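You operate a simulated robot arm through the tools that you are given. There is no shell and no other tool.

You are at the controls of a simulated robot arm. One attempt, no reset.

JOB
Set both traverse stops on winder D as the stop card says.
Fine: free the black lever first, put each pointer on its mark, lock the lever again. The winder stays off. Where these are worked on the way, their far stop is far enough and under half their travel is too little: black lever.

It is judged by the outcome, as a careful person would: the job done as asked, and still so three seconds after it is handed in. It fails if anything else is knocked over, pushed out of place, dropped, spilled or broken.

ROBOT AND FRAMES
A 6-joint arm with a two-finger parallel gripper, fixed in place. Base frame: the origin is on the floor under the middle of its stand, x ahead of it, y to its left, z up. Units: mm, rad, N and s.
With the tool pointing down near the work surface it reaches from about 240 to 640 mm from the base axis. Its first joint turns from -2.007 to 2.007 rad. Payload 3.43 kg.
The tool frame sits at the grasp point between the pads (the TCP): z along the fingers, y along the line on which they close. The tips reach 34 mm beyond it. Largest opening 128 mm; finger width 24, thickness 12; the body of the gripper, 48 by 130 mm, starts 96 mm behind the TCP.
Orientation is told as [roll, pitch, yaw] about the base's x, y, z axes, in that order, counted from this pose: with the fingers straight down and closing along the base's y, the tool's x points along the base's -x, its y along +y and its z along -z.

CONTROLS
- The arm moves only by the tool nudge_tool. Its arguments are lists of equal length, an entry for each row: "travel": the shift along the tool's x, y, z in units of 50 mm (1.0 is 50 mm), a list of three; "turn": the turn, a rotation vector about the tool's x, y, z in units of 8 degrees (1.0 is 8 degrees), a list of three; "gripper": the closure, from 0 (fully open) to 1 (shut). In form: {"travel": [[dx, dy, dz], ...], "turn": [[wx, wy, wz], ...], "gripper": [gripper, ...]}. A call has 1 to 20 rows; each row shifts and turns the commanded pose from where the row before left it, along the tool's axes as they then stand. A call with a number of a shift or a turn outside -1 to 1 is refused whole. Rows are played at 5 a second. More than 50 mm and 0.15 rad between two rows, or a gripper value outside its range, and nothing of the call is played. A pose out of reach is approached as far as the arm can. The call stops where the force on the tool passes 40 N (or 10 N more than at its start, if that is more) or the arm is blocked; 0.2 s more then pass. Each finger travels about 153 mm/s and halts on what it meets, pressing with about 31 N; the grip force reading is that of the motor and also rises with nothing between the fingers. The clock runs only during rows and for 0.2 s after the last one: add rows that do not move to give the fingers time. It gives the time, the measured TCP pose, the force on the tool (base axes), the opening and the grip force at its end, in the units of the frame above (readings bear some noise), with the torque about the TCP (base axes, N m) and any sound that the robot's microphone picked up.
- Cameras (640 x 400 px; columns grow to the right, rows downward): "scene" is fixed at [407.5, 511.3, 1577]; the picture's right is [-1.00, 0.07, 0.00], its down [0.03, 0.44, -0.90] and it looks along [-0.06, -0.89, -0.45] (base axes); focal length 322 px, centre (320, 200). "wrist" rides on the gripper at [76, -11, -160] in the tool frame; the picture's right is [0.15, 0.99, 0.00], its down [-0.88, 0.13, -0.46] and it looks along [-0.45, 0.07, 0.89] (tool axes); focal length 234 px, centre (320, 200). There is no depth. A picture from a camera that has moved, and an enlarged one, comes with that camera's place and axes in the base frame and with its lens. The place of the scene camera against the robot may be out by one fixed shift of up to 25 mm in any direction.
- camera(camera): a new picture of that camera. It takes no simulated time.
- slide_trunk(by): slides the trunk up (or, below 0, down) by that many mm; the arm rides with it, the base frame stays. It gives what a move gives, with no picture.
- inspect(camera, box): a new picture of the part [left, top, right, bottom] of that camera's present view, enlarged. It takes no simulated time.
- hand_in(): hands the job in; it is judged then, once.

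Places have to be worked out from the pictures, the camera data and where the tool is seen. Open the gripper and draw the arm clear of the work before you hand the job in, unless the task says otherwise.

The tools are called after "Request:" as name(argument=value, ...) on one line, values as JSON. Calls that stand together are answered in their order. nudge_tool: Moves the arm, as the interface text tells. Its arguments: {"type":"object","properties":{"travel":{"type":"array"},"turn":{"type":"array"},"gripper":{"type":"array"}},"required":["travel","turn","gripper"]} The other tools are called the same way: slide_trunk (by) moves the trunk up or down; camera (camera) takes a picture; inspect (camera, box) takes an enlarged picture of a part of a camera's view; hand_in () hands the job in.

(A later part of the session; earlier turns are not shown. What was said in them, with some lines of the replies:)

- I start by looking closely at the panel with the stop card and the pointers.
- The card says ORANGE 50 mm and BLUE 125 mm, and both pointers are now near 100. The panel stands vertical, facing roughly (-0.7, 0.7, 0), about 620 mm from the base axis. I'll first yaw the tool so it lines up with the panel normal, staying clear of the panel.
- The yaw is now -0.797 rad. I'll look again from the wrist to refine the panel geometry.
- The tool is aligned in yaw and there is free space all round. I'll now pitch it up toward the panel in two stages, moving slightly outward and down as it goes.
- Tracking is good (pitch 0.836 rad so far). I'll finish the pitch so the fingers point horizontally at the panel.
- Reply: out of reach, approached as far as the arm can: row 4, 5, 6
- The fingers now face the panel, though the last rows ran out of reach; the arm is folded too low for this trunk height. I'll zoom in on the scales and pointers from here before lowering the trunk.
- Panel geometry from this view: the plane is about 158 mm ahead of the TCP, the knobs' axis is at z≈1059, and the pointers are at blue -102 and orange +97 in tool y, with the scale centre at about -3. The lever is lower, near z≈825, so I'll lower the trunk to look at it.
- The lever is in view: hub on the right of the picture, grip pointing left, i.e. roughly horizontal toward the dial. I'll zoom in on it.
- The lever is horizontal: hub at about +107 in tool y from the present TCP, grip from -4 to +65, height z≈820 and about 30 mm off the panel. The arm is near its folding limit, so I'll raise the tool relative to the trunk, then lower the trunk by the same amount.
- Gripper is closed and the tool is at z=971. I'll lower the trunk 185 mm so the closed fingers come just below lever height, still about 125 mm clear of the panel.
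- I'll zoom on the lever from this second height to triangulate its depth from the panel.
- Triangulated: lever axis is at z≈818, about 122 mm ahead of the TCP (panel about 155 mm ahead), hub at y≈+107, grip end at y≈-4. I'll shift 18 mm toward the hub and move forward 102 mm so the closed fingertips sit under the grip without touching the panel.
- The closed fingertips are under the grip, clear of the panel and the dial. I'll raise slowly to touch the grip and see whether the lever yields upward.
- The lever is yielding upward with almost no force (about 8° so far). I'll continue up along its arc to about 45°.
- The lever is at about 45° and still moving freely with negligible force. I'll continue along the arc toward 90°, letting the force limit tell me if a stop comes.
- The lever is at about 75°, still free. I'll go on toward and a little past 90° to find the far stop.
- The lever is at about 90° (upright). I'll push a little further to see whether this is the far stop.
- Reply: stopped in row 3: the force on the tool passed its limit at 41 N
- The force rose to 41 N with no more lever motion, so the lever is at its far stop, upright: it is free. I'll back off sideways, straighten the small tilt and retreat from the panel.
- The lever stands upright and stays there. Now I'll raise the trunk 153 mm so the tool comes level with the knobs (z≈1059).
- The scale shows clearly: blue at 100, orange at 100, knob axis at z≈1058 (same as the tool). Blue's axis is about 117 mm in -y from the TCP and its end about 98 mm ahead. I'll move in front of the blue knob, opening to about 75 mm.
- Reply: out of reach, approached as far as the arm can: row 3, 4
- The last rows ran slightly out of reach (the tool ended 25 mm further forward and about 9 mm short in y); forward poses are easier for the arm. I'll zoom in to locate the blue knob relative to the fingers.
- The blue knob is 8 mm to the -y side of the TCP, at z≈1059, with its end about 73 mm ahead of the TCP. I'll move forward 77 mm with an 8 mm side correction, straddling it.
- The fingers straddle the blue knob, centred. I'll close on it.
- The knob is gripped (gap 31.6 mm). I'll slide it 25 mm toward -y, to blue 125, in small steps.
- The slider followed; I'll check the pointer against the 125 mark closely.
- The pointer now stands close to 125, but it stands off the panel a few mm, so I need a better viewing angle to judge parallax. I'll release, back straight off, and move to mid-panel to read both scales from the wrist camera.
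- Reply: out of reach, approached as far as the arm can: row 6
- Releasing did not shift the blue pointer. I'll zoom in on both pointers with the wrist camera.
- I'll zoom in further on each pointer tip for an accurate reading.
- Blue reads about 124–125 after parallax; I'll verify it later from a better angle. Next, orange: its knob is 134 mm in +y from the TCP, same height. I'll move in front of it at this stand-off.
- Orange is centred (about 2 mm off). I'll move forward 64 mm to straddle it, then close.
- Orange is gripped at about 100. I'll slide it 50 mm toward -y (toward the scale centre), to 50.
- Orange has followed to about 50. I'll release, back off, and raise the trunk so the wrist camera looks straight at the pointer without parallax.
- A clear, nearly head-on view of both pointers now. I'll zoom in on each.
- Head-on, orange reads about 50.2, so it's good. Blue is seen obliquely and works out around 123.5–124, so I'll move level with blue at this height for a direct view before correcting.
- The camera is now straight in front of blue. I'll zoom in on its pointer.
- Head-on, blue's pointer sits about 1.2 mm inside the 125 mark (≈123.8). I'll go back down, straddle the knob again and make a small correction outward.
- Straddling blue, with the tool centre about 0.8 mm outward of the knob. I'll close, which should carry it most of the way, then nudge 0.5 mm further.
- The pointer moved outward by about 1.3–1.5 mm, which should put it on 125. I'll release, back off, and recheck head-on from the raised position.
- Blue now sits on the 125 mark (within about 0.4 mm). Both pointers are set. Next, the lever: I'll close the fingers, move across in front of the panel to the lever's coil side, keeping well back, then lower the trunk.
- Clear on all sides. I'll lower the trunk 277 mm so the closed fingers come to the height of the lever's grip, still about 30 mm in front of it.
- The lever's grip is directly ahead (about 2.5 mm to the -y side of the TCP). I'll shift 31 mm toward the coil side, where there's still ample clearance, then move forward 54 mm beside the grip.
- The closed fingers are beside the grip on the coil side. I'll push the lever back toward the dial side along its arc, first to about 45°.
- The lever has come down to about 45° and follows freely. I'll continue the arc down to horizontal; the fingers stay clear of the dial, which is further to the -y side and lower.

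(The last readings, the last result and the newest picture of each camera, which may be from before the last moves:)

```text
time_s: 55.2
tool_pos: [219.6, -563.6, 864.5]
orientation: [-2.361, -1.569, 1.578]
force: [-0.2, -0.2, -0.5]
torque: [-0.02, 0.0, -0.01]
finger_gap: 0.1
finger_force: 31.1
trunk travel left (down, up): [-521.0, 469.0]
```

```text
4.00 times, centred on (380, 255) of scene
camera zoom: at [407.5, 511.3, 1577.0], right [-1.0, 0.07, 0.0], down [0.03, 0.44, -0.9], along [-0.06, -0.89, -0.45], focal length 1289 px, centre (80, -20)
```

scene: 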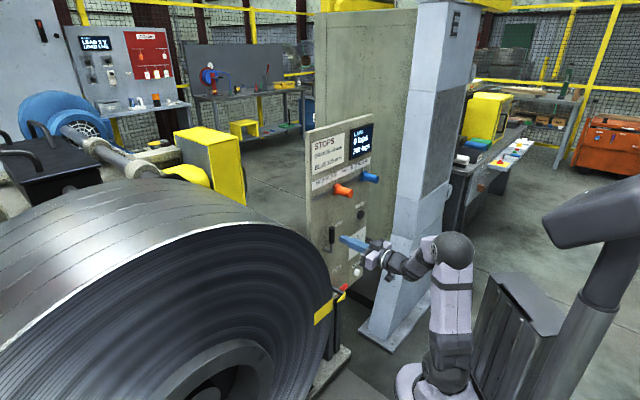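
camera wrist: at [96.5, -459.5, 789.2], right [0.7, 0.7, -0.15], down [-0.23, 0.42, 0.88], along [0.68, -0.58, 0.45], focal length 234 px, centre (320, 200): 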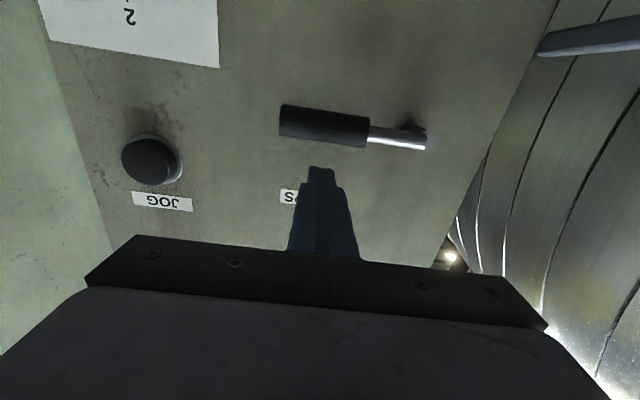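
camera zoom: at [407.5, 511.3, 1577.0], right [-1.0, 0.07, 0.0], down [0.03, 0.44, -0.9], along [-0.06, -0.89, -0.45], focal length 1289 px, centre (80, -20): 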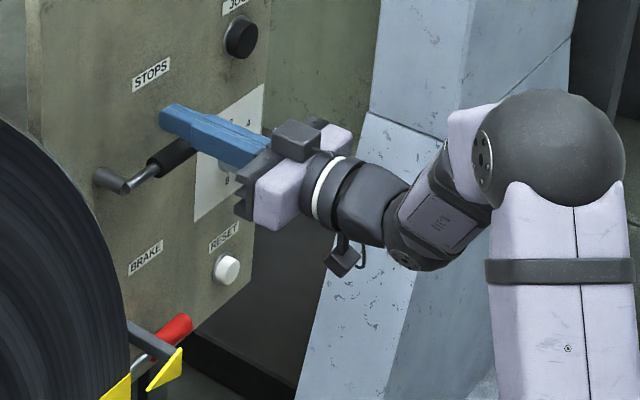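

The lever has already dropped ahead of the fingers to about horizontal. I'll zoom in to check its angle, then press lightly to make sure it's fully home.

Request:
inspect(camera="wrist", box=[260, 80, 440, 190])

Request:
nudge_tool(travel=[[0.1, -0.05, 0], [0.1, -0.05, 0], [0.1, 0, 0], [0.08, 0, 0], [0, 0, 0]], turn=[[0, 0, 0], [0, 0, 0], [0, 0, 0], [0, 0, 0], [0, 0, 0]], gripper=[1, 1, 1, 1, 1])

Request:
inspect(camera="scene", box=[310, 205, 450, 305])

```text
3.56 times, centred on (350, 135) of wrist
camera zoom: at [96.5, -459.5, 789.2], right [0.7, 0.7, -0.15], down [-0.23, 0.42, 0.88], along [0.68, -0.58, 0.45], focal length 833 px, centre (213, 431)
```

zoom: 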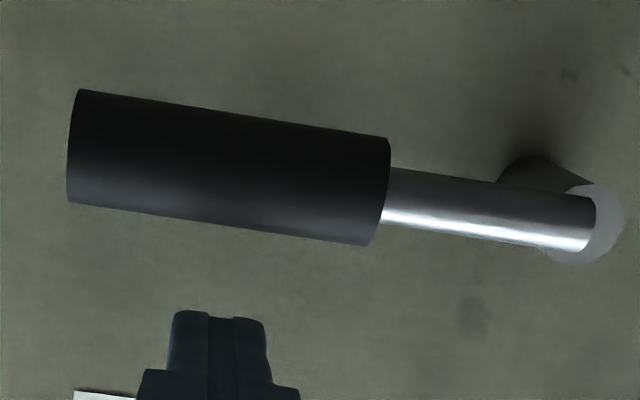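

```text
time_s: 56.4
tool_pos: [215.1, -567.5, 845.8]
orientation: [-2.384, -1.566, 1.601]
force: [0.2, 0.1, -0.2]
torque: [0.03, -0.01, 0.01]
finger_gap: 0.0
finger_force: 30.9
trunk travel left (down, up): [-521.0, 469.0]
```

```text
4.00 times, centred on (380, 255) of scene
camera zoom: at [407.5, 511.3, 1577.0], right [-1.0, 0.07, 0.0], down [0.03, 0.44, -0.9], along [-0.06, -0.89, -0.45], focal length 1289 px, centre (80, -20)
```

zoom: 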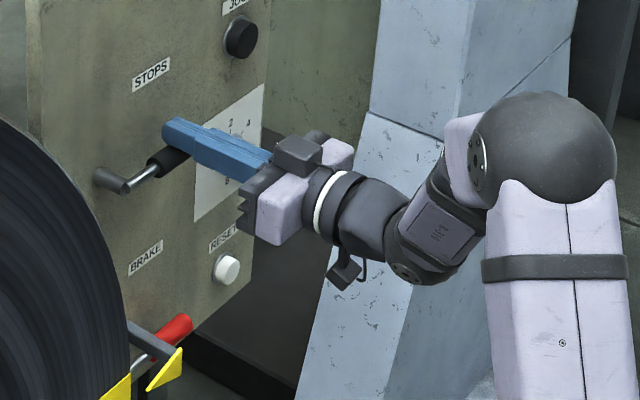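

The lever's angle matches the start position. I'll press down a few mm at a time to confirm it is against the locked stop.

Request:
nudge_tool(travel=[[0.05, 0, 0], [0.04, 0, 0], [0.03, 0, 0], [0, 0, 0]], turn=[[0, 0, 0], [0, 0, 0], [0, 0, 0], [0, 0, 0]], gripper=[1, 1, 1, 1])

```text
time_s: 57.4
tool_pos: [215.7, -567.5, 843.1]
orientation: [-2.535, -1.561, 1.752]
force: [1.6, -2.9, 6.4]
torque: [-0.13, -0.12, -0.03]
finger_gap: 0.0
finger_force: 31.1
trunk travel left (down, up): [-521.0, 469.0]
```

Contact at z≈843 with the tool now held up by the grip: the lever is resisting. I'll press slightly more to confirm it's home.

Request:
nudge_tool(travel=[[0.04, 0, 0], [0.04, 0, 0], [0, 0, 0]], turn=[[0, 0, 0], [0, 0, 0], [0, 0, 0]], gripper=[1, 1, 1])

Request:
inspect(camera="wrist", box=[260, 80, 440, 190])

```text
time_s: 58.2
tool_pos: [214.5, -567.6, 841.8]
orientation: [-2.688, -1.554, 1.907]
force: [4.1, -9.4, 24.7]
torque: [-0.44, -0.44, -0.31]
finger_gap: 0.0
finger_force: 30.9
trunk travel left (down, up): [-521.0, 469.0]
```

```text
3.56 times, centred on (350, 135) of wrist
camera zoom: at [92.9, -464.4, 763.9], right [0.7, 0.7, -0.15], down [-0.24, 0.43, 0.87], along [0.68, -0.57, 0.46], focal length 833 px, centre (213, 431)
```

zoom: 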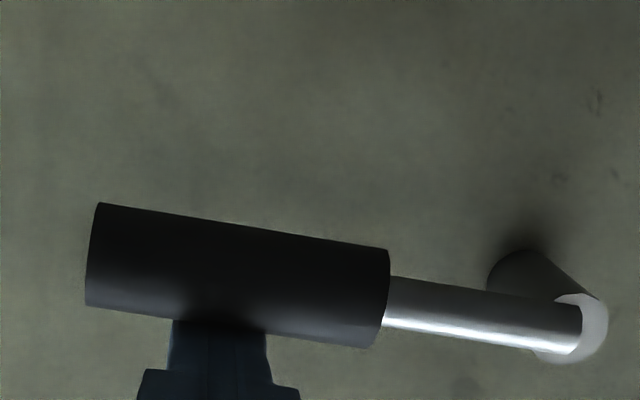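

25 N with no further motion: the lever is firmly on its locked stop. I'll lift off and retreat from the panel.

Request:
nudge_tool(travel=[[-0.3, 0, 0], [-0.4, 0, 0], [0, 0, -0.4], [0, 0, -0.5], [0, 0, -0.5], [0, 0, -0.5], [0, 0, 0]], turn=[[0, 0, 0], [0, 0, 0], [0, 0, 0], [0, 0, 0], [0, 0, 0], [0, 0, 0], [0, 0, 0]], gripper=[1, 1, 1, 1, 1, 1, 1])

Request:
camera(camera="wrist")

Request:
inspect(camera="scene", box=[310, 205, 450, 305])

Request:
inspect(camera="scene", box=[350, 155, 380, 175])

Request:
inspect(camera="scene", box=[322, 170, 352, 190])

```text
time_s: 59.8
tool_pos: [147.4, -500.5, 871.2]
orientation: [-2.416, -1.568, 1.635]
force: [0.4, 0.7, -0.7]
torque: [0.01, -0.02, 0.01]
finger_gap: 0.0
finger_force: 31.1
trunk travel left (down, up): [-521.0, 469.0]
```

```text
taken
camera wrist: at [25.7, -395.7, 795.2], right [0.7, 0.7, -0.15], down [-0.23, 0.42, 0.88], along [0.68, -0.58, 0.45], focal length 234 px, centre (320, 200)
```

wrist: 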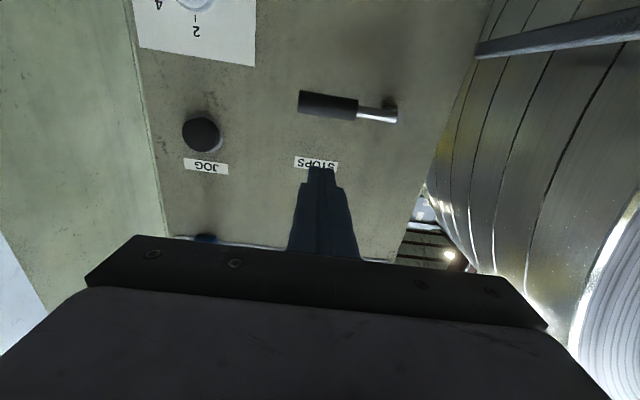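

```text
4.00 times, centred on (380, 255) of scene
camera zoom: at [407.5, 511.3, 1577.0], right [-1.0, 0.07, 0.0], down [0.03, 0.44, -0.9], along [-0.06, -0.89, -0.45], focal length 1289 px, centre (80, -20)
```

zoom: 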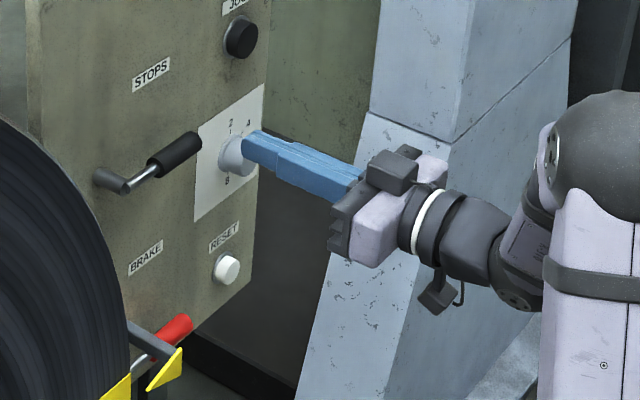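

```text
16.00 times, centred on (365, 165) of scene
camera zoom: at [407.5, 511.3, 1577.0], right [-1.0, 0.07, 0.0], down [0.03, 0.44, -0.9], along [-0.06, -0.89, -0.45], focal length 5154 px, centre (-400, 760)
```

zoom: 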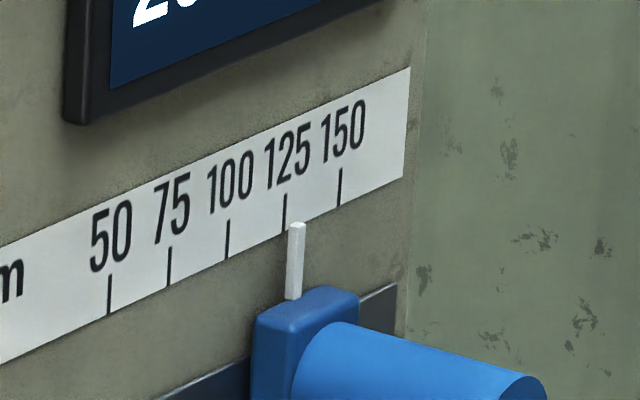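

```text
16.00 times, centred on (337, 180) of scene
camera zoom: at [407.5, 511.3, 1577.0], right [-1.0, 0.07, 0.0], down [0.03, 0.44, -0.9], along [-0.06, -0.89, -0.45], focal length 5154 px, centre (48, 520)
```

zoom: 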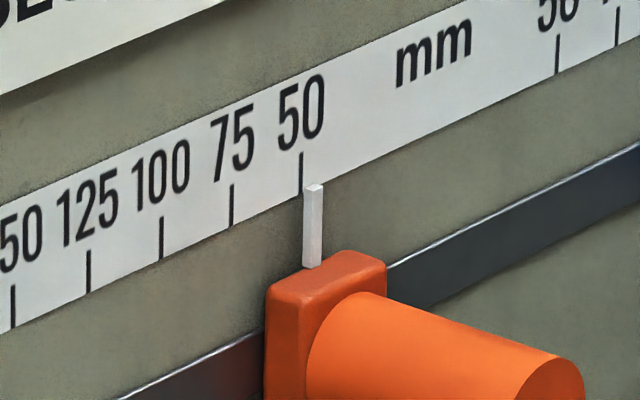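

The lever is locked in its original position and both pointers are unchanged on their marks. I'll open the gripper and draw back a bit further.

Request:
nudge_tool(travel=[[0, 0, -0.3], [0, 0, -0.3], [0, 0, 0], [0, 0, 0]], turn=[[0, 0, 0], [0, 0, 0], [0, 0, 0], [0, 0, 0]], gripper=[0.6, 0.3, 0, 0])

Request:
camera(camera="scene")

Request:
camera(camera="wrist")

Request:
inspect(camera="scene", box=[290, 110, 390, 200])

```text
time_s: 60.8
tool_pos: [128.0, -479.8, 870.7]
orientation: [-2.365, -1.567, 1.583]
force: [-0.1, 1.2, 0.0]
torque: [-0.02, 0.02, 0.01]
finger_gap: 128.1
finger_force: 0.2
trunk travel left (down, up): [-521.0, 469.0]
```

```text
taken
```

scene: 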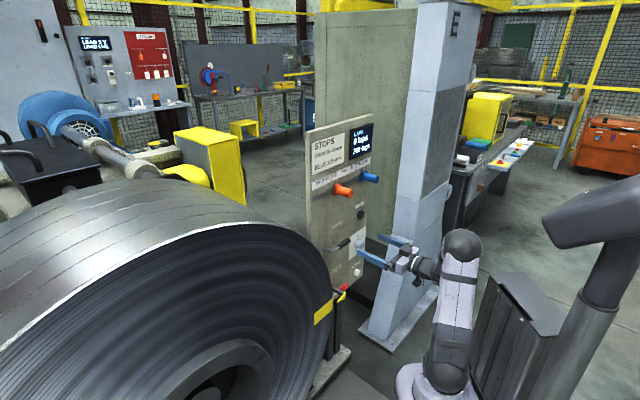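

```text
taken
camera wrist: at [4.5, -375.0, 795.7], right [0.7, 0.7, -0.15], down [-0.23, 0.42, 0.88], along [0.68, -0.58, 0.45], focal length 234 px, centre (320, 200)
```

wrist: 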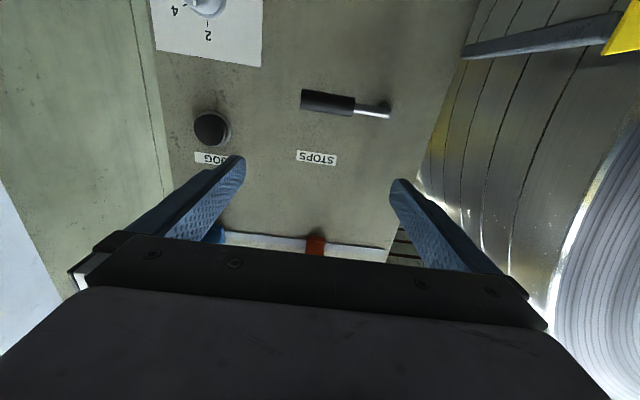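

```text
4.44 times, centred on (340, 155) of scene
camera zoom: at [407.5, 511.3, 1577.0], right [-1.0, 0.07, 0.0], down [0.03, 0.44, -0.9], along [-0.06, -0.89, -0.45], focal length 1432 px, centre (231, 400)
```

zoom: 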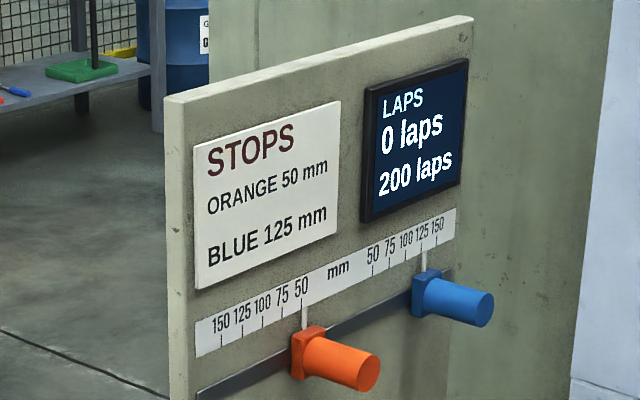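

Orange is on 50, blue is on 125, the black lever is back on its locked stop, and the winder still shows 0 laps. The gripper is open, clear of the panel, and nothing else was disturbed, so I'm handing in.

Request:
hand_in()

```text
The job is handed in.
```

Both traverse stops on winder D are set as the card says. The job is handed in, but I have no verdict back on it.

- **Orange stop:** the pointer reads about 50.2 mm against the 50 mm mark.
- **Blue stop:** the pointer reads about 125.4 mm against the 125 mm mark. It first came to rest about 1.2 mm short, so I went back and corrected it.
- **Black lever:** I turned it up to its far stop before moving the pointers. Afterwards I returned it to its original position and pressed it there with about 25 N without it moving, so it is locked.
- **Winder:** I touched no other control, and the display still shows 0 laps.

Both pointers stayed on their marks after the lever was locked. I opened the gripper and drew the arm back before handing in. In the last pictures nothing around the panel had moved or been knocked over.
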